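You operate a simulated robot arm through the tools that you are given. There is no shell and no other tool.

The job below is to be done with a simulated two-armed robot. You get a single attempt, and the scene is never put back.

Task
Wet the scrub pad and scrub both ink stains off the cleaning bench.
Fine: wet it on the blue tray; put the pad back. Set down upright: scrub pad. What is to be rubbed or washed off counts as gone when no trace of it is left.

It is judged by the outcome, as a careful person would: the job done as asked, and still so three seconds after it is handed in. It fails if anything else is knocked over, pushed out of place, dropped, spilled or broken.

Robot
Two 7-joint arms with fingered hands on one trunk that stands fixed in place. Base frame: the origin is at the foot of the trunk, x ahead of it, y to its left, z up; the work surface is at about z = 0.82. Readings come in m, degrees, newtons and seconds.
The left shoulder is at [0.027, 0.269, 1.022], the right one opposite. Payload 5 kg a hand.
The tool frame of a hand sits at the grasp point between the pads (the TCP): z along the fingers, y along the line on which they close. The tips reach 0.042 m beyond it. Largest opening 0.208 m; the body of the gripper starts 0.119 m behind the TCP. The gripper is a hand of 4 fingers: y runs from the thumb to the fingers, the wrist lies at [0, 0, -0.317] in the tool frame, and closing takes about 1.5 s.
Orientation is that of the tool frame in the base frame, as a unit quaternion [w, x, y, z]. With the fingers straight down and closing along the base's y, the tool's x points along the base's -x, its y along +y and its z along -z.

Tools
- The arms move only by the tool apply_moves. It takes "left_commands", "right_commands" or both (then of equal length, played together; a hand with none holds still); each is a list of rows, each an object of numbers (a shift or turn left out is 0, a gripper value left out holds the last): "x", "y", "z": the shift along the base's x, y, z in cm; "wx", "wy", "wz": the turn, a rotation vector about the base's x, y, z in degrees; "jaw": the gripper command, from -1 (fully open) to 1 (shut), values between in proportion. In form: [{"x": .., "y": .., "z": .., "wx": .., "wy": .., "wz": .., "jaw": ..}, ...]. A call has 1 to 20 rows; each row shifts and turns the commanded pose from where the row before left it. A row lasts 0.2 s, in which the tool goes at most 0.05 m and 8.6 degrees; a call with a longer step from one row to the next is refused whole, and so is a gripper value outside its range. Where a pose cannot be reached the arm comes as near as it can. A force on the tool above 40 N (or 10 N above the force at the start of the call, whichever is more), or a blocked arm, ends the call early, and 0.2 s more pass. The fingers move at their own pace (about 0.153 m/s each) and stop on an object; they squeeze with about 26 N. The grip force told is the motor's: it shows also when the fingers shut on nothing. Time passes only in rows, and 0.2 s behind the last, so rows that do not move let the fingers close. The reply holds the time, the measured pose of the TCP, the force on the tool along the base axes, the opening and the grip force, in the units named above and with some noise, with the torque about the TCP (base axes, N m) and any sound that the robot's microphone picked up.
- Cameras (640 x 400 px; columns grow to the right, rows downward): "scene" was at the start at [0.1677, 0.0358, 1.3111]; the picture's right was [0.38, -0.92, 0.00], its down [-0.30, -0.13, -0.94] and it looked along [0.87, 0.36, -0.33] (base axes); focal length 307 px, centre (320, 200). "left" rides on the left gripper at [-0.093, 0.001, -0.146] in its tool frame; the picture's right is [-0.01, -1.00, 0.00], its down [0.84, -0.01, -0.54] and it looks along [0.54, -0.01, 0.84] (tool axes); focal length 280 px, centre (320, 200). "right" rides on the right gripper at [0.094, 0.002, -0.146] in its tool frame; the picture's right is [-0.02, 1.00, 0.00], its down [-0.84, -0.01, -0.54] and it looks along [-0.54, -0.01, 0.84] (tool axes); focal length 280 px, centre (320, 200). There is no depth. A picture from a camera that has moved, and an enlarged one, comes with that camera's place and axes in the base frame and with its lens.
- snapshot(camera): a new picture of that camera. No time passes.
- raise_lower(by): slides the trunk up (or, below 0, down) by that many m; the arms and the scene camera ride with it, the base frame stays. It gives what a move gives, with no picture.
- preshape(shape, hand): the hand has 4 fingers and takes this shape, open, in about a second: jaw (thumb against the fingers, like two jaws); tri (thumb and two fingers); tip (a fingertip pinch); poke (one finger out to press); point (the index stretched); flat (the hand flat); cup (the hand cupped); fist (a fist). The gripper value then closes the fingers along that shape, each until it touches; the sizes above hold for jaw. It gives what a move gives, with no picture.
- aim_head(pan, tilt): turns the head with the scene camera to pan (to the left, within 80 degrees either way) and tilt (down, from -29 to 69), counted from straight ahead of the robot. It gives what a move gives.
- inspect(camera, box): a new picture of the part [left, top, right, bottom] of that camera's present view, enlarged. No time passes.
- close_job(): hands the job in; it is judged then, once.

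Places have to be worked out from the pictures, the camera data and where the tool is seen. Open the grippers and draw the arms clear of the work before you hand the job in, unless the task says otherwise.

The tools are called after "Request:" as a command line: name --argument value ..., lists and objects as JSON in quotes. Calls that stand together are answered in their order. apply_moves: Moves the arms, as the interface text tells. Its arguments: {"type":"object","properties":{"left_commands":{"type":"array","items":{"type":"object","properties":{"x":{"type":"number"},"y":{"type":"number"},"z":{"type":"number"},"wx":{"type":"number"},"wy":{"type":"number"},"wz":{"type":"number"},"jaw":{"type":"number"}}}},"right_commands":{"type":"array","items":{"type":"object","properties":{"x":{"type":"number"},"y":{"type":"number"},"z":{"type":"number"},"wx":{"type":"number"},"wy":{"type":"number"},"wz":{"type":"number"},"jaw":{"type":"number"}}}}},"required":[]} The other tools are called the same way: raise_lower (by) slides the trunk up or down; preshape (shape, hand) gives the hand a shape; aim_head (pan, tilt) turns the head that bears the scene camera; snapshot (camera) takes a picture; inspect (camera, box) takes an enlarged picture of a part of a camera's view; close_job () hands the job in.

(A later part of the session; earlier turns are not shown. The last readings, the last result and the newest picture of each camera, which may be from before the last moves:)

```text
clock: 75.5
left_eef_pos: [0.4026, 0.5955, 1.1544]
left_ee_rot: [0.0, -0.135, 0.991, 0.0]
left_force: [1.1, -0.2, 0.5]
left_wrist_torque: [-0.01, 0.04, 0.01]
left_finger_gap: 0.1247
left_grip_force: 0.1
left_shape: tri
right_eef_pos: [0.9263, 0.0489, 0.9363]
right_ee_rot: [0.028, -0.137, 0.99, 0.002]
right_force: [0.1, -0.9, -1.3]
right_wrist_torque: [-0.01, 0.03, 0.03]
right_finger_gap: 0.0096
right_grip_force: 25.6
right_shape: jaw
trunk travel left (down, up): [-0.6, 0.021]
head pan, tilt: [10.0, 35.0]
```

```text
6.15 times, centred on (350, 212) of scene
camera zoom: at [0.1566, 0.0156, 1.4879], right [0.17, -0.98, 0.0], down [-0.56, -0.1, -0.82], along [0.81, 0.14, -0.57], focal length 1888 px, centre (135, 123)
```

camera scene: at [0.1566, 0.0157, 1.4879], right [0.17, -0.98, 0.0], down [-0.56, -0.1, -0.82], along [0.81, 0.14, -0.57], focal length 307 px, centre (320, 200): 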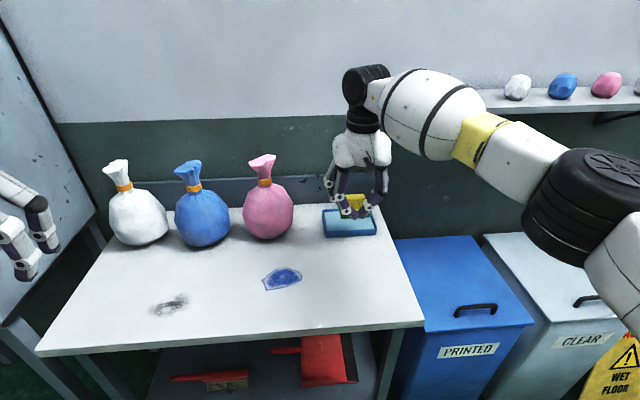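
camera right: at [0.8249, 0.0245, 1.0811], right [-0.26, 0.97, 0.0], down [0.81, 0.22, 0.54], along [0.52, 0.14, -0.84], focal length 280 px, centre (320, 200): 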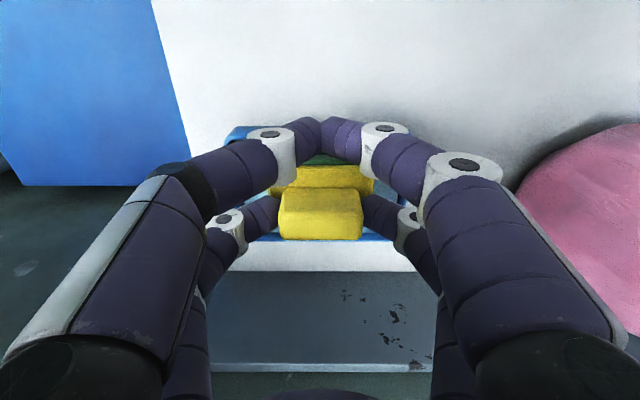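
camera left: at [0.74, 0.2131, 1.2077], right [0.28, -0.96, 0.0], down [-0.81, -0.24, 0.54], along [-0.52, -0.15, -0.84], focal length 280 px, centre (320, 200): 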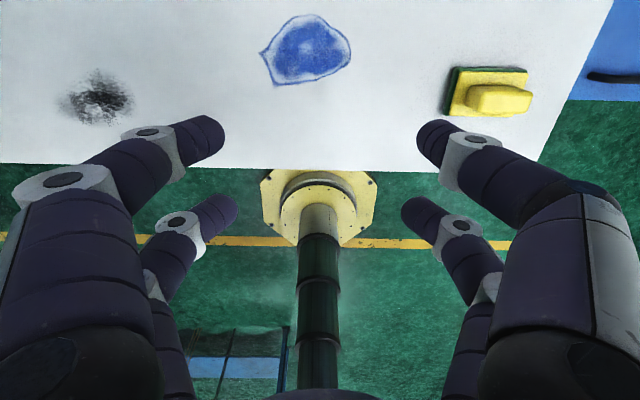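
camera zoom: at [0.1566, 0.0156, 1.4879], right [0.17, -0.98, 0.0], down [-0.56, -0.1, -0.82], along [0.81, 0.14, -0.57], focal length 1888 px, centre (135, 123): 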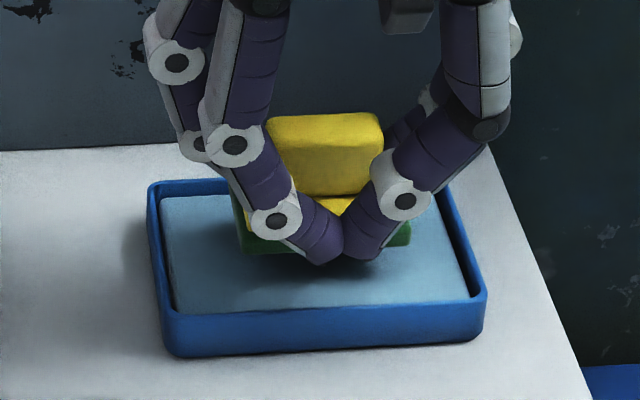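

The pad now clears the near rim by about 1 cm. I'll lower it gently onto the wet surface in small steps.

Request:
apply_moves --right_commands '[{"z": -0.8}, {"z": -0.7}, {"z": -0.5}, {"z": -0.3}, {}, {}]'

Request:
inspect --camera "scene" --box '[310, 180, 390, 245]'

```text
clock: 76.9
left_eef_pos: [0.4035, 0.5956, 1.1533]
left_ee_rot: [0.0, -0.136, 0.991, 0.0]
left_force: [-0.1, 1.0, 1.2]
left_wrist_torque: [-0.01, 0.0, 0.01]
left_finger_gap: 0.1245
left_grip_force: 0.0
left_shape: tri
right_eef_pos: [0.9277, 0.0491, 0.9106]
right_ee_rot: [0.028, -0.137, 0.99, 0.002]
right_force: [-0.5, 0.1, 0.2]
right_wrist_torque: [0.0, 0.0, -0.02]
right_finger_gap: 0.0096
right_grip_force: 25.9
right_shape: jaw
trunk travel left (down, up): [-0.6, 0.021]
head pan, tilt: [10.0, 35.0]
```

```text
6.15 times, centred on (350, 212) of scene
camera zoom: at [0.1566, 0.0156, 1.4879], right [0.17, -0.98, 0.0], down [-0.56, -0.1, -0.82], along [0.81, 0.14, -0.57], focal length 1888 px, centre (135, 123)
```

zoom: 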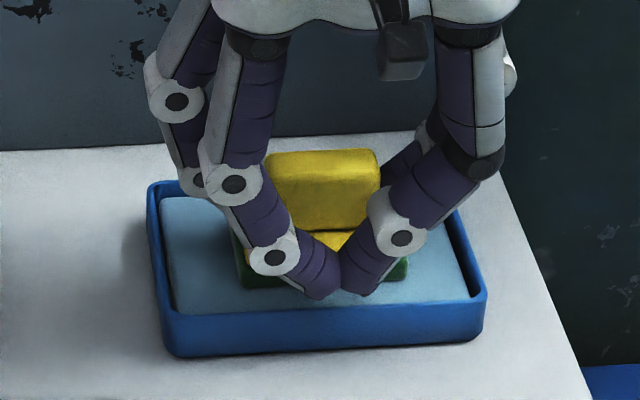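

No contact force yet, so I'll keep lowering in 2–3 mm steps.

Request:
apply_moves --right_commands '[{"z": -0.3}, {"z": -0.2}, {}, {}]'

Request:
apply_moves --right_commands '[{"z": -0.2}, {"z": -0.2}, {}, {}]'

```text
clock: 77.9
left_eef_pos: [0.4023, 0.5959, 1.1539]
left_ee_rot: [0.001, -0.136, 0.991, 0.0]
left_force: [-0.1, -0.7, 0.1]
left_wrist_torque: [0.01, -0.03, 0.04]
left_finger_gap: 0.1248
left_grip_force: 0.0
left_shape: tri
right_eef_pos: [0.9284, 0.049, 0.9089]
right_ee_rot: [0.029, -0.137, 0.99, 0.003]
right_force: [6.0, 1.6, 18.5]
right_wrist_torque: [0.27, -0.65, 0.01]
right_finger_gap: 0.0103
right_grip_force: 25.9
right_shape: jaw
trunk travel left (down, up): [-0.6, 0.021]
head pan, tilt: [10.0, 35.0]
```

```text
clock: 78.7
left_eef_pos: [0.4023, 0.5943, 1.1545]
left_ee_rot: [0.0, -0.135, 0.991, 0.0]
left_force: [1.2, 0.3, -0.4]
left_wrist_torque: [0.0, 0.04, -0.03]
left_finger_gap: 0.1248
left_grip_force: 0.1
left_shape: tri
right_eef_pos: [0.9287, 0.05, 0.9065]
right_ee_rot: [0.031, -0.138, 0.99, 0.002]
right_force: [-2.6, 0.1, 18.2]
right_wrist_torque: [0.15, -0.37, 0.03]
right_finger_gap: 0.0112
right_grip_force: 25.9
right_shape: jaw
trunk travel left (down, up): [-0.6, 0.021]
head pan, tilt: [10.0, 35.0]
stopped in row 3 (right hand): the force on the tool passed its limit at 41 N (the readings are from after the stop); the commanded pose is now the measured one
```

The pad is pressed on the wet surface with about 18 N. I'll hold it there without sliding, so the tray isn't dragged, and look.

Request:
apply_moves --right_commands '[{}, {}, {}, {}, {}]'

Request:
inspect --camera "scene" --box '[310, 180, 390, 245]'

Request:
inspect --camera "right" --box '[200, 100, 440, 260]'

```text
clock: 79.9
left_eef_pos: [0.4015, 0.5957, 1.155]
left_ee_rot: [0.001, -0.136, 0.991, 0.0]
left_force: [-0.3, 0.0, 0.5]
left_wrist_torque: [-0.02, 0.02, 0.02]
left_finger_gap: 0.1246
left_grip_force: 0.0
left_shape: tri
right_eef_pos: [0.9282, 0.0497, 0.9065]
right_ee_rot: [0.032, -0.137, 0.99, 0.002]
right_force: [3.2, 1.8, 28.6]
right_wrist_torque: [0.29, -0.91, 0.04]
right_finger_gap: 0.0112
right_grip_force: 25.9
right_shape: jaw
trunk travel left (down, up): [-0.6, 0.021]
head pan, tilt: [10.0, 35.0]
```

```text
6.15 times, centred on (350, 212) of scene
camera zoom: at [0.1547, 0.0156, 1.4882], right [0.17, -0.98, 0.0], down [-0.56, -0.1, -0.82], along [0.81, 0.14, -0.57], focal length 1888 px, centre (135, 123)
```

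zoom: 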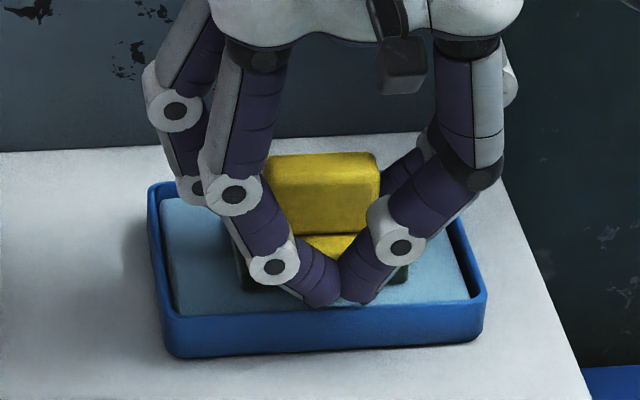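

```text
2.50 times, centred on (320, 180) of right
camera zoom: at [0.8293, 0.0238, 1.0475], right [-0.26, 0.97, 0.0], down [0.78, 0.21, 0.59], along [0.57, 0.15, -0.81], focal length 701 px, centre (320, 250)
```

zoom: 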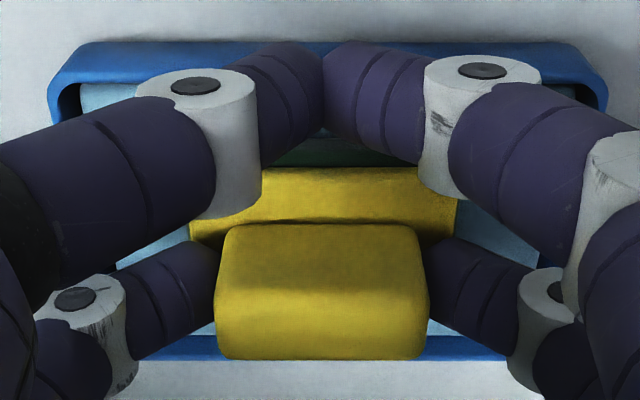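

The pad's scrub layer has turned darker green, so it has taken up water. I'll lift straight up, undo the tilt, and carry it back toward the robot before going across to the blue stain.

Request:
apply_moves --right_commands '[{"z": 0.5}, {"z": 1}, {"z": 2}, {"z": 2}, {"z": 2, "x": -1, "wx": -0.36, "wy": 1.8}, {"x": -2.5, "y": -0.5, "wx": -0.37, "wy": 1.8}, {"x": -3}, {"x": -3}, {"x": -3}, {"x": -3}, {"x": -2.5}, {}, {}]'

Request:
snapshot --camera "scene"

Request:
snapshot --camera "right"

```text
clock: 82.7
left_eef_pos: [0.4025, 0.5961, 1.1528]
left_ee_rot: [0.0, -0.136, 0.991, 0.0]
left_force: [0.2, -0.5, -0.6]
left_wrist_torque: [-0.01, 0.0, 0.0]
left_finger_gap: 0.1248
left_grip_force: 0.1
left_shape: tri
right_eef_pos: [0.7478, 0.0456, 0.978]
right_ee_rot: [-0.002, -0.138, 0.99, 0.002]
right_force: [1.1, 0.3, -0.9]
right_wrist_torque: [-0.04, 0.02, -0.01]
right_finger_gap: 0.0106
right_grip_force: 25.6
right_shape: jaw
trunk travel left (down, up): [-0.6, 0.021]
head pan, tilt: [10.0, 35.0]
```

```text
taken
camera scene: at [0.1565, 0.0156, 1.4879], right [0.17, -0.98, 0.0], down [-0.56, -0.1, -0.82], along [0.81, 0.14, -0.57], focal length 307 px, centre (320, 200)
```

scene: 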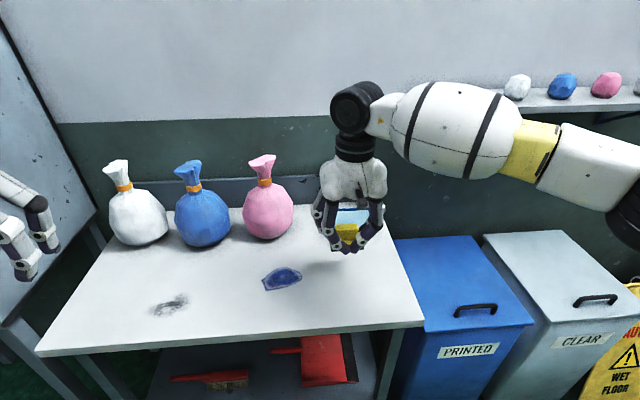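

```text
taken
camera right: at [0.6589, 0.0219, 1.125], right [-0.26, 0.97, 0.0], down [0.82, 0.22, 0.54], along [0.52, 0.14, -0.84], focal length 280 px, centre (320, 200)
```

right: 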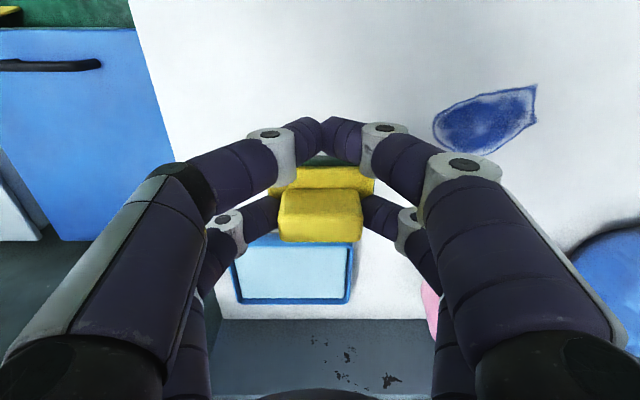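

The pad is level and the tray looks undisturbed. I'll carry the pad over the middle of the blue stain, about (0.70, 0.22), and lower to just above the bench.

Request:
apply_moves --right_commands '[{"x": -1.05, "y": 2.41}, {"x": -1.05, "y": 2.41}, {"x": -1.05, "y": 2.41}, {"x": -1.05, "y": 2.41}, {"x": -1.05, "y": 2.41}, {"x": -1.05, "y": 2.41}, {"x": -1.05, "y": 2.41}, {}, {"z": -2}, {"z": -2}, {"z": -2}, {"z": -1.5}, {}, {}]'

Request:
inspect --camera "scene" --box '[220, 210, 340, 310]'

Request:
snapshot --camera "right"

```text
clock: 85.7
left_eef_pos: [0.4037, 0.5961, 1.1537]
left_ee_rot: [0.0, -0.136, 0.991, 0.0]
left_force: [-1.4, -0.9, -0.2]
left_wrist_torque: [0.03, 0.01, -0.01]
left_finger_gap: 0.1247
left_grip_force: 0.1
left_shape: tri
right_eef_pos: [0.6746, 0.2134, 0.904]
right_ee_rot: [-0.002, -0.138, 0.99, 0.0]
right_force: [0.0, 0.7, -0.7]
right_wrist_torque: [0.02, 0.03, 0.02]
right_finger_gap: 0.0108
right_grip_force: 26.4
right_shape: jaw
trunk travel left (down, up): [-0.6, 0.021]
head pan, tilt: [10.0, 35.0]
```

```text
4.00 times, centred on (280, 260) of scene
camera zoom: at [0.1567, 0.0154, 1.4879], right [0.17, -0.98, 0.0], down [-0.56, -0.1, -0.82], along [0.81, 0.14, -0.57], focal length 1227 px, centre (480, -40)
```

zoom: 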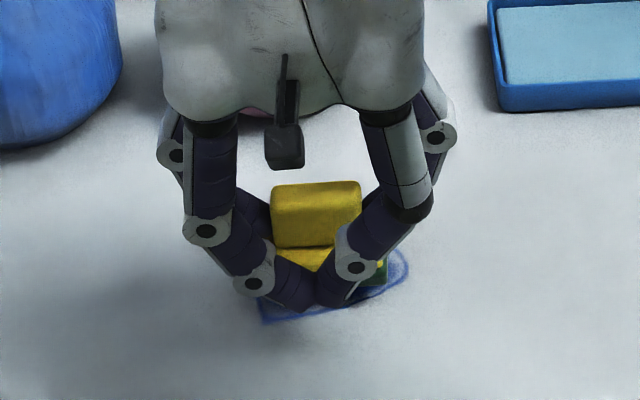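

```text
taken
camera right: at [0.5856, 0.19, 1.0515], right [-0.26, 0.97, 0.0], down [0.82, 0.22, 0.54], along [0.52, 0.14, -0.84], focal length 280 px, centre (320, 200)
```

right: 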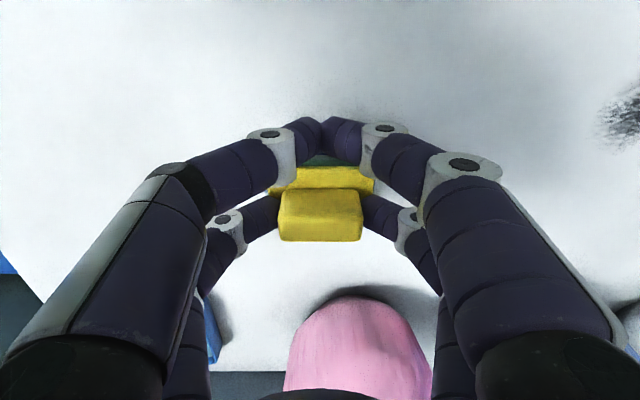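

The pad sits over the stain at TCP z = 0.904. I'll come down to first contact in small steps.

Request:
apply_moves --right_commands '[{"z": -0.7}, {"z": -0.5}, {"z": -0.3}, {}, {}]'

Request:
apply_moves --right_commands '[{"z": -0.15}, {}, {}]'

```text
clock: 86.9
left_eef_pos: [0.4036, 0.596, 1.1544]
left_ee_rot: [0.001, -0.136, 0.991, 0.0]
left_force: [0.8, 0.0, 0.1]
left_wrist_torque: [-0.01, -0.01, 0.01]
left_finger_gap: 0.1247
left_grip_force: 0.1
left_shape: tri
right_eef_pos: [0.675, 0.2128, 0.8888]
right_ee_rot: [-0.003, -0.138, 0.99, 0.001]
right_force: [-0.2, 0.1, -0.1]
right_wrist_torque: [0.01, 0.01, -0.02]
right_finger_gap: 0.0109
right_grip_force: 26.1
right_shape: jaw
trunk travel left (down, up): [-0.6, 0.021]
head pan, tilt: [10.0, 35.0]
```

```text
clock: 87.7
left_eef_pos: [0.4031, 0.5962, 1.1542]
left_ee_rot: [0.0, -0.136, 0.991, 0.001]
left_force: [-0.2, -0.5, 0.2]
left_wrist_torque: [0.01, -0.01, -0.04]
left_finger_gap: 0.1249
left_grip_force: 0.1
left_shape: tri
right_eef_pos: [0.6745, 0.2119, 0.8875]
right_ee_rot: [-0.001, -0.138, 0.99, 0.001]
right_force: [-0.5, -0.4, -0.9]
right_wrist_torque: [-0.01, 0.02, 0.0]
right_finger_gap: 0.0105
right_grip_force: 26.3
right_shape: jaw
trunk travel left (down, up): [-0.6, 0.021]
head pan, tilt: [10.0, 35.0]
```

Still no contact, because the pad seems to have slid up slightly in the grip when pressed on the tray. I'll keep going in 1.5 mm steps.

Request:
apply_moves --right_commands '[{"z": -0.15}, {}, {}]'

Request:
apply_moves --right_commands '[{"z": -0.15}, {}, {}]'

```text
clock: 88.5
left_eef_pos: [0.4023, 0.5951, 1.155]
left_ee_rot: [0.0, -0.135, 0.991, -0.001]
left_force: [0.5, -1.0, 0.4]
left_wrist_torque: [0.05, 0.03, 0.0]
left_finger_gap: 0.1247
left_grip_force: 0.1
left_shape: tri
right_eef_pos: [0.676, 0.2126, 0.8861]
right_ee_rot: [-0.003, -0.136, 0.991, 0.001]
right_force: [-1.4, -0.9, 4.8]
right_wrist_torque: [-0.02, -0.12, -0.03]
right_finger_gap: 0.0104
right_grip_force: 25.9
right_shape: jaw
trunk travel left (down, up): [-0.6, 0.021]
head pan, tilt: [10.0, 35.0]
```

```text
clock: 89.3
left_eef_pos: [0.4018, 0.5958, 1.1541]
left_ee_rot: [0.0, -0.135, 0.991, 0.0]
left_force: [0.4, -0.3, -0.1]
left_wrist_torque: [-0.02, -0.01, 0.0]
left_finger_gap: 0.125
left_grip_force: 0.0
left_shape: tri
right_eef_pos: [0.6752, 0.2124, 0.8852]
right_ee_rot: [-0.001, -0.138, 0.99, 0.001]
right_force: [-0.1, 1.2, 11.7]
right_wrist_torque: [0.1, -0.46, -0.01]
right_finger_gap: 0.0107
right_grip_force: 25.7
right_shape: jaw
trunk travel left (down, up): [-0.6, 0.021]
head pan, tilt: [10.0, 35.0]
```

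Contact is steady at about 12 N. I'll scrub back and forth along the pad's length over the middle of the stain and check the effect.

Request:
apply_moves --right_commands '[{"x": -0.41, "y": 1.44}, {"x": -0.41, "y": 1.44}, {"x": -0.41, "y": 1.44}, {"x": 0.41, "y": -1.44}, {"x": 0.41, "y": -1.44}, {"x": 0.41, "y": -1.44}, {"x": 0.41, "y": -1.44}, {"x": 0.41, "y": -1.44}, {"x": 0.41, "y": -1.44}, {"x": -0.41, "y": 1.44}, {"x": -0.41, "y": 1.44}, {"x": -0.41, "y": 1.44}, {"x": -0.41, "y": 1.44}, {"x": -0.41, "y": 1.44}, {"x": -0.41, "y": 1.44}, {}]'

Request:
inspect --camera "scene" --box '[220, 210, 340, 310]'

Request:
snapshot --camera "right"

```text
clock: 92.7
left_eef_pos: [0.4033, 0.5954, 1.1555]
left_ee_rot: [0.0, -0.135, 0.991, 0.0]
left_force: [0.1, 0.8, 0.7]
left_wrist_torque: [0.0, 0.0, 0.05]
left_finger_gap: 0.1247
left_grip_force: 0.1
left_shape: tri
right_eef_pos: [0.662, 0.2552, 0.8847]
right_ee_rot: [-0.002, -0.139, 0.99, 0.001]
right_force: [-0.4, -1.6, 11.7]
right_wrist_torque: [-0.06, -0.36, -0.05]
right_finger_gap: 0.0112
right_grip_force: 26.7
right_shape: jaw
trunk travel left (down, up): [-0.6, 0.021]
head pan, tilt: [10.0, 35.0]
```

```text
4.00 times, centred on (280, 260) of scene
camera zoom: at [0.156, 0.0153, 1.488], right [0.17, -0.98, 0.0], down [-0.56, -0.1, -0.82], along [0.81, 0.14, -0.57], focal length 1227 px, centre (480, -40)
```

zoom: 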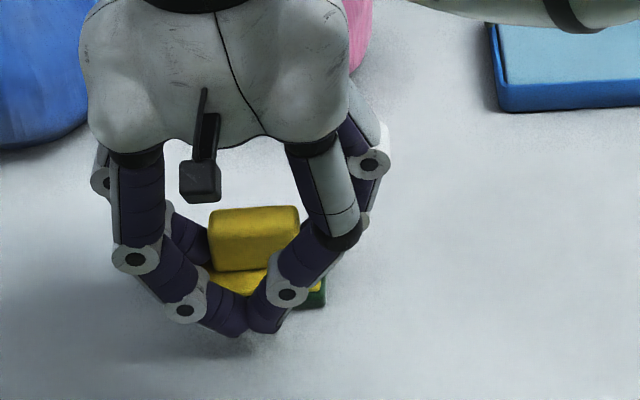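

```text
taken
camera right: at [0.573, 0.2318, 1.0328], right [-0.26, 0.97, 0.0], down [0.82, 0.22, 0.54], along [0.52, 0.14, -0.84], focal length 280 px, centre (320, 200)
```

right: 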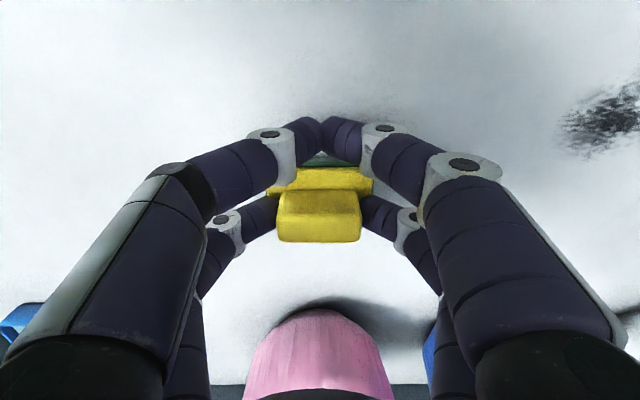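

The middle of the stain has wiped away completely. To leave no trace I'll also scrub one lane nearer the robot and one farther away, covering the edges.

Request:
apply_moves --right_commands '[{"x": -1.2, "y": -0.34}, {"x": -1.2, "y": -0.34}, {"x": 0.41, "y": -1.44}, {"x": 0.41, "y": -1.44}, {"x": 0.41, "y": -1.44}, {"x": 0.41, "y": -1.44}, {"x": 0.41, "y": -1.44}, {"x": 0.41, "y": -1.44}, {"x": 1.2, "y": 0.34}, {"x": 1.2, "y": 0.34}, {"x": 1.2, "y": 0.34}, {"x": 1.2, "y": 0.34}, {"x": -0.41, "y": 1.44}, {"x": -0.41, "y": 1.44}, {"x": -0.41, "y": 1.44}, {"x": -0.41, "y": 1.44}, {"x": -0.41, "y": 1.44}, {"x": -0.41, "y": 1.44}, {}]'

Request:
snapshot --camera "scene"

Request:
snapshot --camera "right"

```text
clock: 96.7
left_eef_pos: [0.4019, 0.5964, 1.155]
left_ee_rot: [0.001, -0.136, 0.991, 0.0]
left_force: [-0.6, 0.2, -0.7]
left_wrist_torque: [-0.03, 0.0, 0.02]
left_finger_gap: 0.1245
left_grip_force: 0.1
left_shape: tri
right_eef_pos: [0.6898, 0.2595, 0.8853]
right_ee_rot: [-0.002, -0.136, 0.991, 0.001]
right_force: [-3.9, -0.8, 13.3]
right_wrist_torque: [0.0, -0.38, -0.06]
right_finger_gap: 0.0109
right_grip_force: 26.4
right_shape: jaw
trunk travel left (down, up): [-0.6, 0.021]
head pan, tilt: [10.0, 35.0]
```

```text
taken
camera scene: at [0.1555, 0.0155, 1.4881], right [0.17, -0.98, 0.0], down [-0.56, -0.1, -0.82], along [0.81, 0.14, -0.57], focal length 307 px, centre (320, 200)
```

scene: 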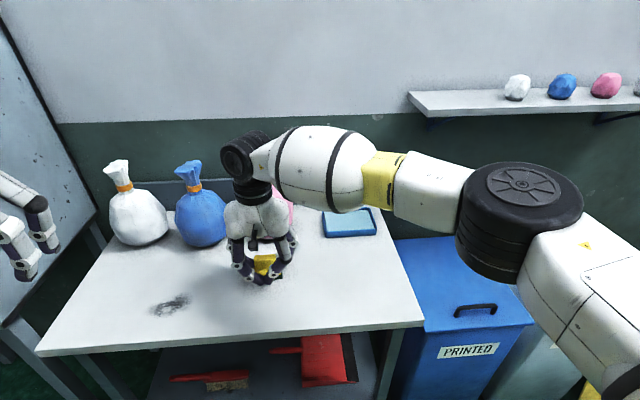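

```text
taken
camera right: at [0.5999, 0.2359, 1.0326], right [-0.25, 0.97, 0.0], down [0.82, 0.21, 0.54], along [0.52, 0.14, -0.84], focal length 280 px, centre (320, 200)
```

right: 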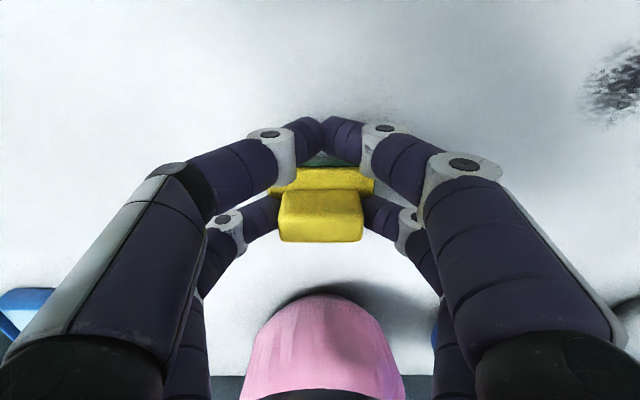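

The far lane is done too and no blue is showing. I'll slide the pad to a spot both arms can reach, ease off the pressure, and release it there for the left hand.

Request:
apply_moves --right_commands '[{"x": -1.2}, {"x": -1.2}, {"z": 0.12}, {}, {}]'

Request:
apply_moves --right_commands '[{"jaw": 0.5}, {"jaw": 0.3}, {"jaw": 0.12}, {}, {}, {}, {}]'

Request:
inspect --camera "right" --box '[200, 100, 440, 260]'

```text
clock: 97.9
left_eef_pos: [0.4034, 0.5978, 1.154]
left_ee_rot: [0.0, -0.136, 0.991, 0.0]
left_force: [-0.9, -0.2, -0.9]
left_wrist_torque: [0.0, -0.01, -0.01]
left_finger_gap: 0.1244
left_grip_force: 0.0
left_shape: tri
right_eef_pos: [0.6631, 0.2623, 0.8871]
right_ee_rot: [-0.002, -0.137, 0.991, 0.0]
right_force: [0.9, 0.1, 0.3]
right_wrist_torque: [-0.02, -0.01, 0.0]
right_finger_gap: 0.0107
right_grip_force: 25.8
right_shape: jaw
trunk travel left (down, up): [-0.6, 0.021]
head pan, tilt: [10.0, 35.0]
```

```text
clock: 99.5
left_eef_pos: [0.4031, 0.5952, 1.1536]
left_ee_rot: [0.0, -0.135, 0.991, 0.0]
left_force: [0.2, -0.5, 0.0]
left_wrist_torque: [-0.02, 0.0, 0.0]
left_finger_gap: 0.1249
left_grip_force: 0.1
left_shape: tri
right_eef_pos: [0.6632, 0.2631, 0.8857]
right_ee_rot: [-0.001, -0.137, 0.991, 0.001]
right_force: [-0.6, 0.9, 0.2]
right_wrist_torque: [-0.02, -0.03, -0.01]
right_finger_gap: 0.0908
right_grip_force: 0.0
right_shape: jaw
trunk travel left (down, up): [-0.6, 0.021]
head pan, tilt: [10.0, 35.0]
```

```text
2.50 times, centred on (320, 180) of right
camera zoom: at [0.5739, 0.2384, 1.0338], right [-0.26, 0.97, 0.0], down [0.82, 0.22, 0.54], along [0.52, 0.14, -0.84], focal length 701 px, centre (320, 250)
```

zoom: 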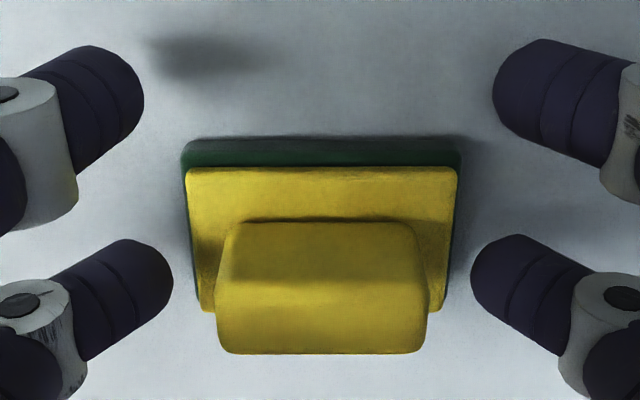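

The pad stands upright and dark with water at about (0.690, 0.272), with the hand at (0.663, 0.263). I'll raise the right hand and take it back to its side.

Request:
apply_moves --right_commands '[{"z": 1}, {"z": 2}, {"z": 3}, {"z": 3}, {"z": 3, "y": -1}, {"y": -4}, {"y": -4.5}, {"y": -4.5}, {"y": -4.5}, {"x": -2, "y": -4}, {"x": -2, "y": -4}, {"x": -2, "y": -4}, {"x": -2.5, "y": -4}, {"x": -2.5, "y": -4}, {"x": -2.5, "y": -4}, {"x": -2.5, "y": -4}, {"x": -2.5, "y": -4}, {"x": -2.5, "y": -4}, {}]'

Request:
snapshot --camera "scene"

Request:
inspect --camera "scene" --box '[220, 220, 340, 310]'

Request:
inspect --camera "scene" --box '[130, 270, 230, 340]'

```text
clock: 103.5
left_eef_pos: [0.4029, 0.5963, 1.1537]
left_ee_rot: [-0.001, -0.135, 0.991, 0.0]
left_force: [0.2, 1.8, -0.2]
left_wrist_torque: [-0.06, 0.01, -0.02]
left_finger_gap: 0.1245
left_grip_force: 0.0
left_shape: tri
right_eef_pos: [0.4523, -0.2818, 1.0059]
right_ee_rot: [-0.003, -0.139, 0.99, 0.0]
right_force: [-0.1, 0.3, 0.2]
right_wrist_torque: [-0.07, 0.03, 0.0]
right_finger_gap: 0.091
right_grip_force: 0.1
right_shape: jaw
trunk travel left (down, up): [-0.6, 0.021]
head pan, tilt: [10.0, 35.0]
```

```text
taken
camera scene: at [0.1567, 0.0166, 1.4878], right [0.17, -0.98, 0.0], down [-0.57, -0.1, -0.82], along [0.81, 0.14, -0.57], focal length 307 px, centre (320, 200)
```

scene: 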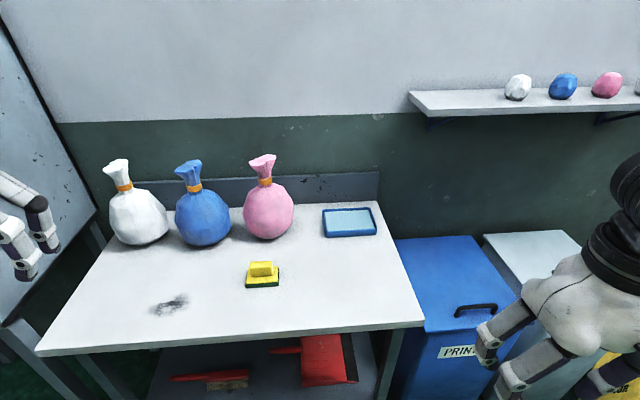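

```text
4.44 times, centred on (280, 265) of scene
camera zoom: at [0.1567, 0.0166, 1.4878], right [0.17, -0.98, 0.0], down [-0.57, -0.1, -0.82], along [0.81, 0.14, -0.57], focal length 1364 px, centre (498, -89)
```

zoom: 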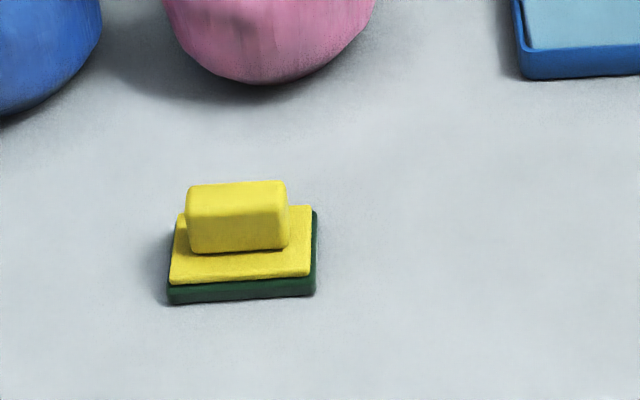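

```text
5.71 times, centred on (180, 305) of scene
camera zoom: at [0.1567, 0.0166, 1.4878], right [0.17, -0.98, 0.0], down [-0.57, -0.1, -0.82], along [0.81, 0.14, -0.57], focal length 1753 px, centre (1120, -400)
```

zoom: 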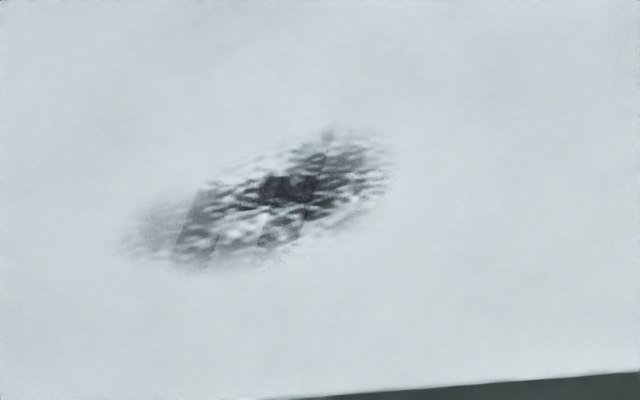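

The blue stain is gone around the pad, and everything else is in place. I'll set the left hand to the jaw shape and bring it above the pad.

Request:
preshape --hand "left" --shape "jaw"

Request:
apply_moves --left_commands '[{"x": 2.6, "y": -3.3, "z": -1.5, "jaw": 0.12}, {"x": 2.6, "y": -3.3, "z": -1.5}, {"x": 2.6, "y": -3.3, "z": -1.5}, {"x": 2.6, "y": -3.3, "z": -1.5}, {"x": 2.6, "y": -3.3, "z": -1.5}, {"x": 2.6, "y": -3.3, "z": -1.5}, {"x": 2.6, "y": -3.3, "z": -1.5}, {"x": 2.6, "y": -3.3, "z": -1.5}, {"x": 2.6, "y": -3.3, "z": -1.5}, {"x": 2.6, "y": -3.3, "z": -1.5}, {}, {}]'

Request:
snapshot --camera "left"

Request:
snapshot --camera "scene"

```text
clock: 104.4
left_eef_pos: [0.403, 0.596, 1.1538]
left_ee_rot: [-0.001, -0.136, 0.991, -0.001]
left_force: [-0.9, -1.3, 0.6]
left_wrist_torque: [0.06, -0.05, 0.0]
left_finger_gap: 0.2081
left_grip_force: 0.2
left_shape: jaw
right_eef_pos: [0.452, -0.2816, 1.0057]
right_ee_rot: [-0.002, -0.138, 0.99, 0.001]
right_force: [-0.6, -0.3, 0.4]
right_wrist_torque: [-0.02, -0.02, 0.0]
right_finger_gap: 0.0912
right_grip_force: 0.1
right_shape: jaw
trunk travel left (down, up): [-0.6, 0.021]
head pan, tilt: [10.0, 35.0]
```

```text
clock: 107.0
left_eef_pos: [0.6641, 0.2652, 1.0041]
left_ee_rot: [0.0, -0.135, 0.991, 0.0]
left_force: [0.5, -0.5, -0.4]
left_wrist_torque: [0.01, 0.02, 0.01]
left_finger_gap: 0.0918
left_grip_force: 0.0
left_shape: jaw
right_eef_pos: [0.4532, -0.2835, 1.0048]
right_ee_rot: [-0.001, -0.137, 0.991, 0.0]
right_force: [0.6, 0.2, 0.3]
right_wrist_torque: [0.05, 0.03, -0.03]
right_finger_gap: 0.0911
right_grip_force: 0.0
right_shape: jaw
trunk travel left (down, up): [-0.6, 0.021]
head pan, tilt: [10.0, 35.0]
```

```text
taken
camera left: at [0.7533, 0.2918, 1.1498], right [0.28, -0.96, 0.0], down [-0.81, -0.24, 0.54], along [-0.52, -0.15, -0.84], focal length 280 px, centre (320, 200)
```

left: 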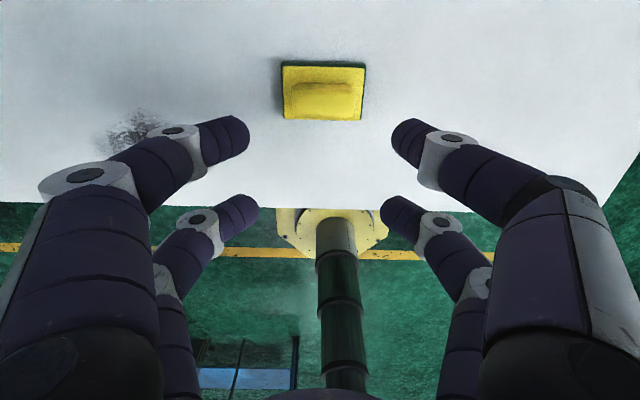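

```text
taken
camera scene: at [0.1571, 0.0154, 1.4878], right [0.17, -0.98, 0.0], down [-0.57, -0.1, -0.82], along [0.81, 0.14, -0.57], focal length 307 px, centre (320, 200)
```

scene: 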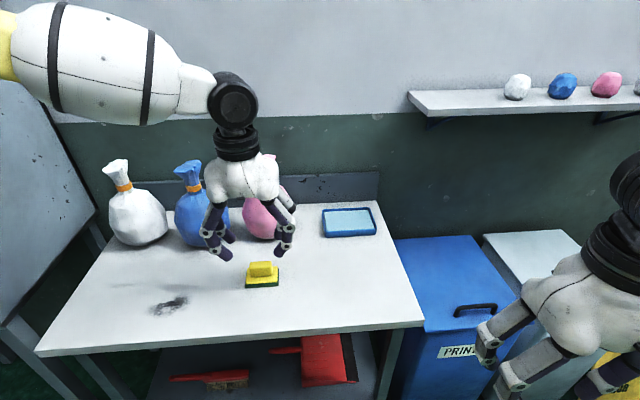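

The pad is centred within a few mm under the left hand's far pair. I'll shift slightly sideways, descend to z ≈ 0.92 and look closely.

Request:
apply_moves --left_commands '[{"x": 0.0, "y": -0.45}, {"z": -2}, {"z": -2}, {"z": -2}, {"z": -2}, {}, {}]'

Request:
inspect --camera "left" --box '[200, 60, 440, 220]'

Request:
inspect --camera "scene" --box '[200, 190, 320, 300]'

```text
clock: 108.6
left_eef_pos: [0.6617, 0.2619, 0.9251]
left_ee_rot: [0.001, -0.136, 0.991, 0.0]
left_force: [0.0, 0.7, -0.7]
left_wrist_torque: [-0.02, 0.01, -0.01]
left_finger_gap: 0.0916
left_grip_force: 0.1
left_shape: jaw
right_eef_pos: [0.4516, -0.2831, 1.0053]
right_ee_rot: [-0.001, -0.138, 0.99, 0.0]
right_force: [0.0, 0.2, -0.4]
right_wrist_torque: [-0.02, -0.01, -0.01]
right_finger_gap: 0.0912
right_grip_force: 0.1
right_shape: jaw
trunk travel left (down, up): [-0.6, 0.021]
head pan, tilt: [10.0, 35.0]
```

```text
2.50 times, centred on (320, 140) of left
camera zoom: at [0.752, 0.2882, 1.0706], right [0.28, -0.96, 0.0], down [-0.81, -0.24, 0.54], along [-0.52, -0.15, -0.84], focal length 701 px, centre (320, 350)
```

zoom: 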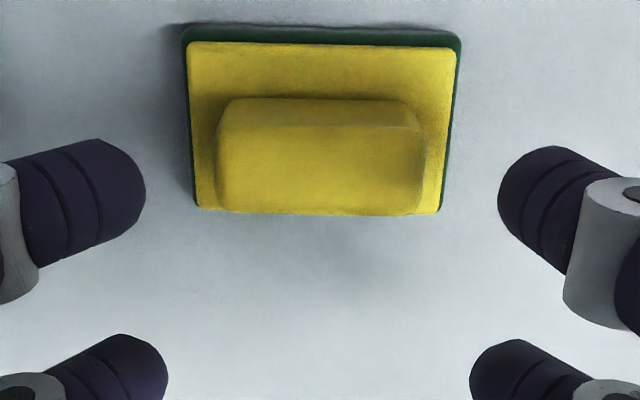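

```text
3.64 times, centred on (260, 245) of scene
camera zoom: at [0.1565, 0.0157, 1.4879], right [0.17, -0.98, 0.0], down [-0.56, -0.1, -0.82], along [0.81, 0.14, -0.57], focal length 1116 px, centre (538, 36)
```

zoom: 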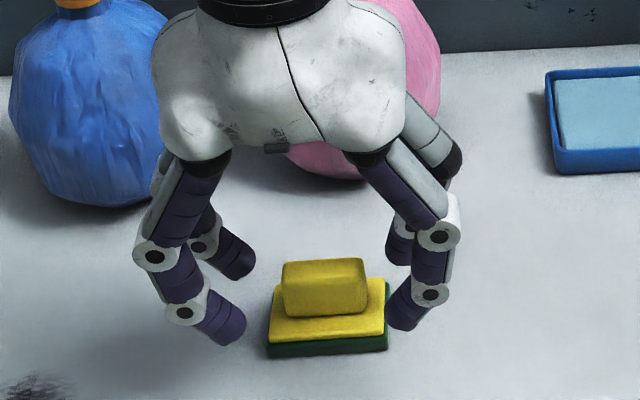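

The handle lines up with the left hand's far pair both ways. I'll descend to z ≈ 0.888, watching force.

Request:
apply_moves --left_commands '[{"z": -1}, {"z": -1}, {"z": -0.9}, {"z": -0.75}, {}, {}]'

Request:
inspect --camera "left" --box '[200, 60, 440, 220]'

```text
clock: 110.0
left_eef_pos: [0.662, 0.2617, 0.887]
left_ee_rot: [0.0, -0.135, 0.991, 0.0]
left_force: [-0.1, 0.2, -0.3]
left_wrist_torque: [0.0, 0.01, 0.01]
left_finger_gap: 0.0919
left_grip_force: 0.0
left_shape: jaw
right_eef_pos: [0.453, -0.2824, 1.0062]
right_ee_rot: [-0.002, -0.137, 0.991, 0.001]
right_force: [-0.3, 0.7, 0.3]
right_wrist_torque: [-0.04, 0.02, -0.02]
right_finger_gap: 0.0913
right_grip_force: 0.0
right_shape: jaw
trunk travel left (down, up): [-0.6, 0.021]
head pan, tilt: [10.0, 35.0]
```

```text
2.50 times, centred on (320, 140) of left
camera zoom: at [0.752, 0.2886, 1.0328], right [0.28, -0.96, 0.0], down [-0.81, -0.24, 0.54], along [-0.52, -0.15, -0.84], focal length 701 px, centre (320, 350)
```

zoom: 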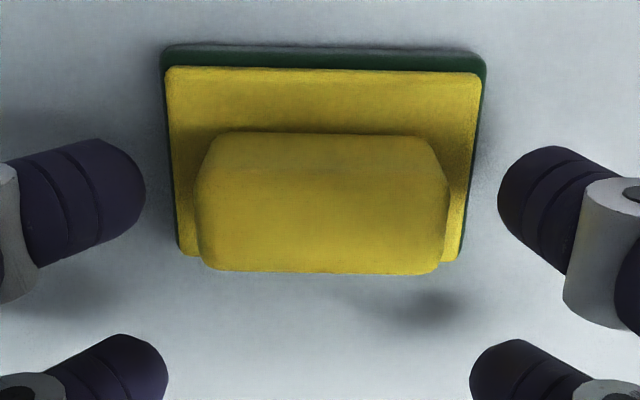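

The handle sits squarely between the fingers, so I'll close.

Request:
apply_moves --left_commands '[{"jaw": 0.4}, {"jaw": 0.5}, {"jaw": 0.7}, {"jaw": 1}, {"jaw": 1}, {"jaw": 1}, {"jaw": 1}]'

Request:
apply_moves --left_commands '[{"z": 0.6}, {"z": 0.8}, {"z": 0.8}, {"z": 0.8}, {}, {}]'

Request:
snapshot --camera "left"

Request:
inspect --camera "scene" --box '[200, 190, 320, 300]'

```text
clock: 111.6
left_eef_pos: [0.6618, 0.2617, 0.8865]
left_ee_rot: [0.001, -0.136, 0.991, 0.0]
left_force: [-0.9, -0.1, -0.7]
left_wrist_torque: [-0.01, -0.03, 0.0]
left_finger_gap: 0.0317
left_grip_force: 26.2
left_shape: jaw
right_eef_pos: [0.4518, -0.2829, 1.0044]
right_ee_rot: [-0.002, -0.138, 0.99, 0.0]
right_force: [-0.7, -1.1, 0.6]
right_wrist_torque: [0.0, 0.0, -0.01]
right_finger_gap: 0.0914
right_grip_force: 0.1
right_shape: jaw
trunk travel left (down, up): [-0.6, 0.021]
head pan, tilt: [10.0, 35.0]
```

```text
clock: 113.0
left_eef_pos: [0.6626, 0.2617, 0.9182]
left_ee_rot: [0.0, -0.136, 0.991, 0.0]
left_force: [-0.4, -0.3, -0.6]
left_wrist_torque: [0.02, 0.02, -0.01]
left_finger_gap: 0.0318
left_grip_force: 25.6
left_shape: jaw
right_eef_pos: [0.4525, -0.2814, 1.0052]
right_ee_rot: [-0.002, -0.138, 0.99, 0.001]
right_force: [0.6, 0.7, 0.5]
right_wrist_torque: [0.01, -0.02, 0.0]
right_finger_gap: 0.0913
right_grip_force: 0.1
right_shape: jaw
trunk travel left (down, up): [-0.6, 0.021]
head pan, tilt: [10.0, 35.0]
```

```text
taken
camera left: at [0.7528, 0.2884, 1.0635], right [0.28, -0.96, 0.0], down [-0.81, -0.24, 0.54], along [-0.52, -0.15, -0.84], focal length 280 px, centre (320, 200)
```

left: 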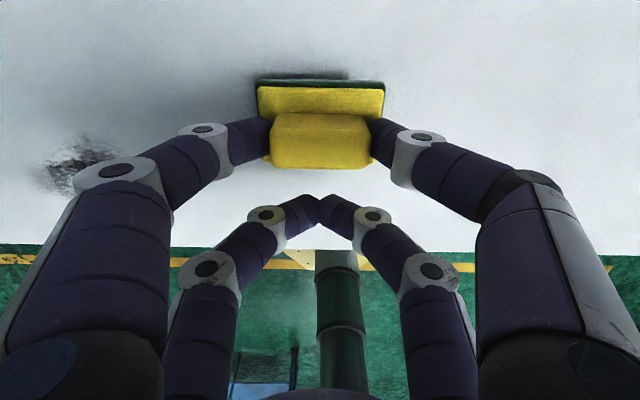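

```text
3.64 times, centred on (260, 245) of scene
camera zoom: at [0.1565, 0.0156, 1.4879], right [0.17, -0.98, 0.0], down [-0.56, -0.1, -0.82], along [0.81, 0.14, -0.57], focal length 1116 px, centre (538, 36)
```

zoom: 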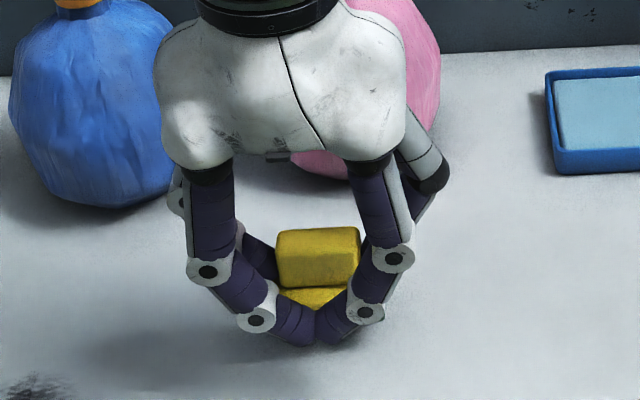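

The left hand holds the pad level. I'll carry it over the black stain, centred around (0.574, 0.477), and lower to just above contact.

Request:
apply_moves --left_commands '[{"x": -1.46, "y": 2.57}, {"x": -1.46, "y": 2.57}, {"x": -1.46, "y": 2.57}, {"x": -1.46, "y": 2.57}, {"x": -1.46, "y": 2.57}, {"x": -1.46, "y": 2.57}, {"x": -1.46, "y": 2.57}, {"x": -1.46, "y": 2.57}, {}, {"z": -1}, {"z": -1}, {"z": -0.7}, {}, {}]'

Request:
inspect --camera "scene" --box '[110, 220, 240, 340]'

Request:
snapshot --camera "left"

```text
clock: 116.0
left_eef_pos: [0.5482, 0.4676, 0.8931]
left_ee_rot: [0.0, -0.136, 0.991, 0.0]
left_force: [0.5, -0.7, -1.0]
left_wrist_torque: [-0.01, 0.01, -0.02]
left_finger_gap: 0.0315
left_grip_force: 26.1
left_shape: jaw
right_eef_pos: [0.4526, -0.2818, 1.0049]
right_ee_rot: [-0.002, -0.137, 0.991, 0.001]
right_force: [0.5, 1.8, 0.2]
right_wrist_torque: [-0.03, 0.03, 0.01]
right_finger_gap: 0.0913
right_grip_force: 0.1
right_shape: jaw
trunk travel left (down, up): [-0.6, 0.021]
head pan, tilt: [10.0, 35.0]
```

```text
3.33 times, centred on (175, 280) of scene
camera zoom: at [0.1567, 0.0158, 1.4879], right [0.17, -0.98, 0.0], down [-0.56, -0.1, -0.82], along [0.81, 0.14, -0.57], focal length 1023 px, centre (803, -67)
```

zoom: 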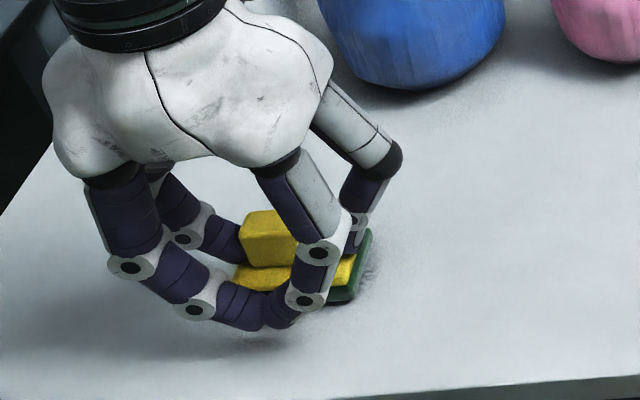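

```text
taken
camera left: at [0.6374, 0.4947, 1.0378], right [0.28, -0.96, 0.0], down [-0.81, -0.24, 0.54], along [-0.52, -0.15, -0.84], focal length 280 px, centre (320, 200)
```

left: 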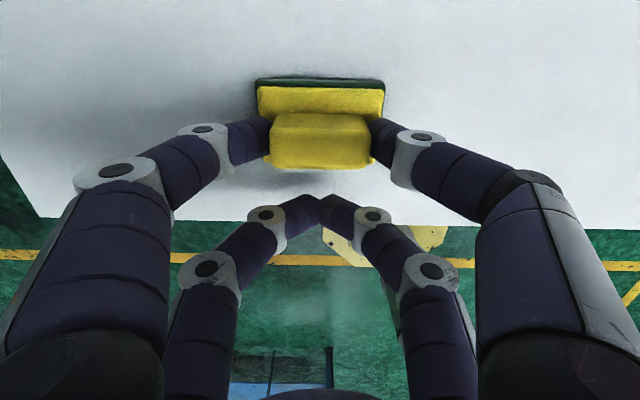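

The pad covers most of the black stain at z = 0.893. I'll lower it to contact in small steps.

Request:
apply_moves --left_commands '[{"z": -0.4}, {"z": -0.2}, {}, {}]'

Request:
apply_moves --left_commands '[{"z": -0.15}, {}, {}]'

```text
clock: 117.0
left_eef_pos: [0.5468, 0.4667, 0.8867]
left_ee_rot: [0.001, -0.136, 0.991, 0.0]
left_force: [2.3, 1.3, 10.8]
left_wrist_torque: [0.1, -0.4, 0.05]
left_finger_gap: 0.032
left_grip_force: 25.6
left_shape: jaw
right_eef_pos: [0.4517, -0.2822, 1.0066]
right_ee_rot: [-0.002, -0.138, 0.99, 0.001]
right_force: [0.8, 0.5, -0.9]
right_wrist_torque: [0.02, -0.01, -0.01]
right_finger_gap: 0.0913
right_grip_force: 0.1
right_shape: jaw
trunk travel left (down, up): [-0.6, 0.021]
head pan, tilt: [10.0, 35.0]
```

```text
clock: 117.8
left_eef_pos: [0.5474, 0.4659, 0.8843]
left_ee_rot: [0.002, -0.137, 0.991, 0.001]
left_force: [6.8, 2.7, 28.6]
left_wrist_torque: [0.35, -0.98, -0.04]
left_finger_gap: 0.0327
left_grip_force: 25.4
left_shape: jaw
right_eef_pos: [0.4515, -0.2832, 1.0053]
right_ee_rot: [-0.001, -0.137, 0.991, 0.001]
right_force: [-0.7, -0.1, -0.1]
right_wrist_torque: [0.01, -0.01, -0.01]
right_finger_gap: 0.0917
right_grip_force: 0.1
right_shape: jaw
trunk travel left (down, up): [-0.6, 0.021]
head pan, tilt: [10.0, 35.0]
```

The force jumped to 28 N, so I'll ease up by about 1 mm and then scrub back and forth along the stain's middle lane.

Request:
apply_moves --left_commands '[{"z": 0.12}, {}, {"x": -0.41, "y": 1.44}, {"x": -0.41, "y": 1.44}, {"x": -0.41, "y": 1.44}, {"x": 0.41, "y": -1.44}, {"x": 0.41, "y": -1.44}, {"x": 0.41, "y": -1.44}, {"x": 0.41, "y": -1.44}, {"x": 0.41, "y": -1.44}, {"x": 0.41, "y": -1.44}, {"x": -0.41, "y": 1.44}, {"x": -0.41, "y": 1.44}, {"x": -0.41, "y": 1.44}, {"x": -0.41, "y": 1.44}, {"x": -0.41, "y": 1.44}, {"x": -0.41, "y": 1.44}, {}]'

Request:
inspect --camera "scene" --box '[110, 220, 240, 340]'

Request:
snapshot --camera "left"

```text
clock: 121.6
left_eef_pos: [0.535, 0.5102, 0.8847]
left_ee_rot: [0.0, -0.136, 0.991, 0.001]
left_force: [2.6, -4.3, 18.3]
left_wrist_torque: [-0.14, -0.59, -0.14]
left_finger_gap: 0.0338
left_grip_force: 26.1
left_shape: jaw
right_eef_pos: [0.4511, -0.2824, 1.005]
right_ee_rot: [-0.002, -0.137, 0.991, 0.0]
right_force: [-0.1, 0.6, -0.2]
right_wrist_torque: [0.01, -0.02, 0.0]
right_finger_gap: 0.0917
right_grip_force: 0.0
right_shape: jaw
trunk travel left (down, up): [-0.6, 0.021]
head pan, tilt: [10.0, 35.0]
```

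```text
3.33 times, centred on (175, 280) of scene
camera zoom: at [0.1559, 0.0147, 1.488], right [0.17, -0.98, 0.0], down [-0.56, -0.1, -0.82], along [0.81, 0.14, -0.57], focal length 1023 px, centre (803, -67)
```

zoom: 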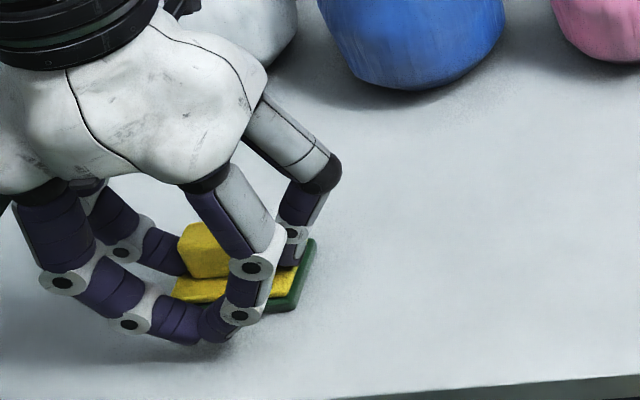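

```text
taken
camera left: at [0.624, 0.5362, 1.0303], right [0.28, -0.96, 0.0], down [-0.81, -0.24, 0.54], along [-0.52, -0.15, -0.84], focal length 280 px, centre (320, 200)
```

left: 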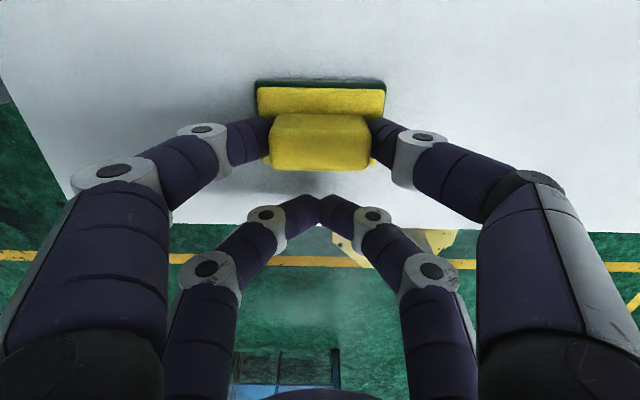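

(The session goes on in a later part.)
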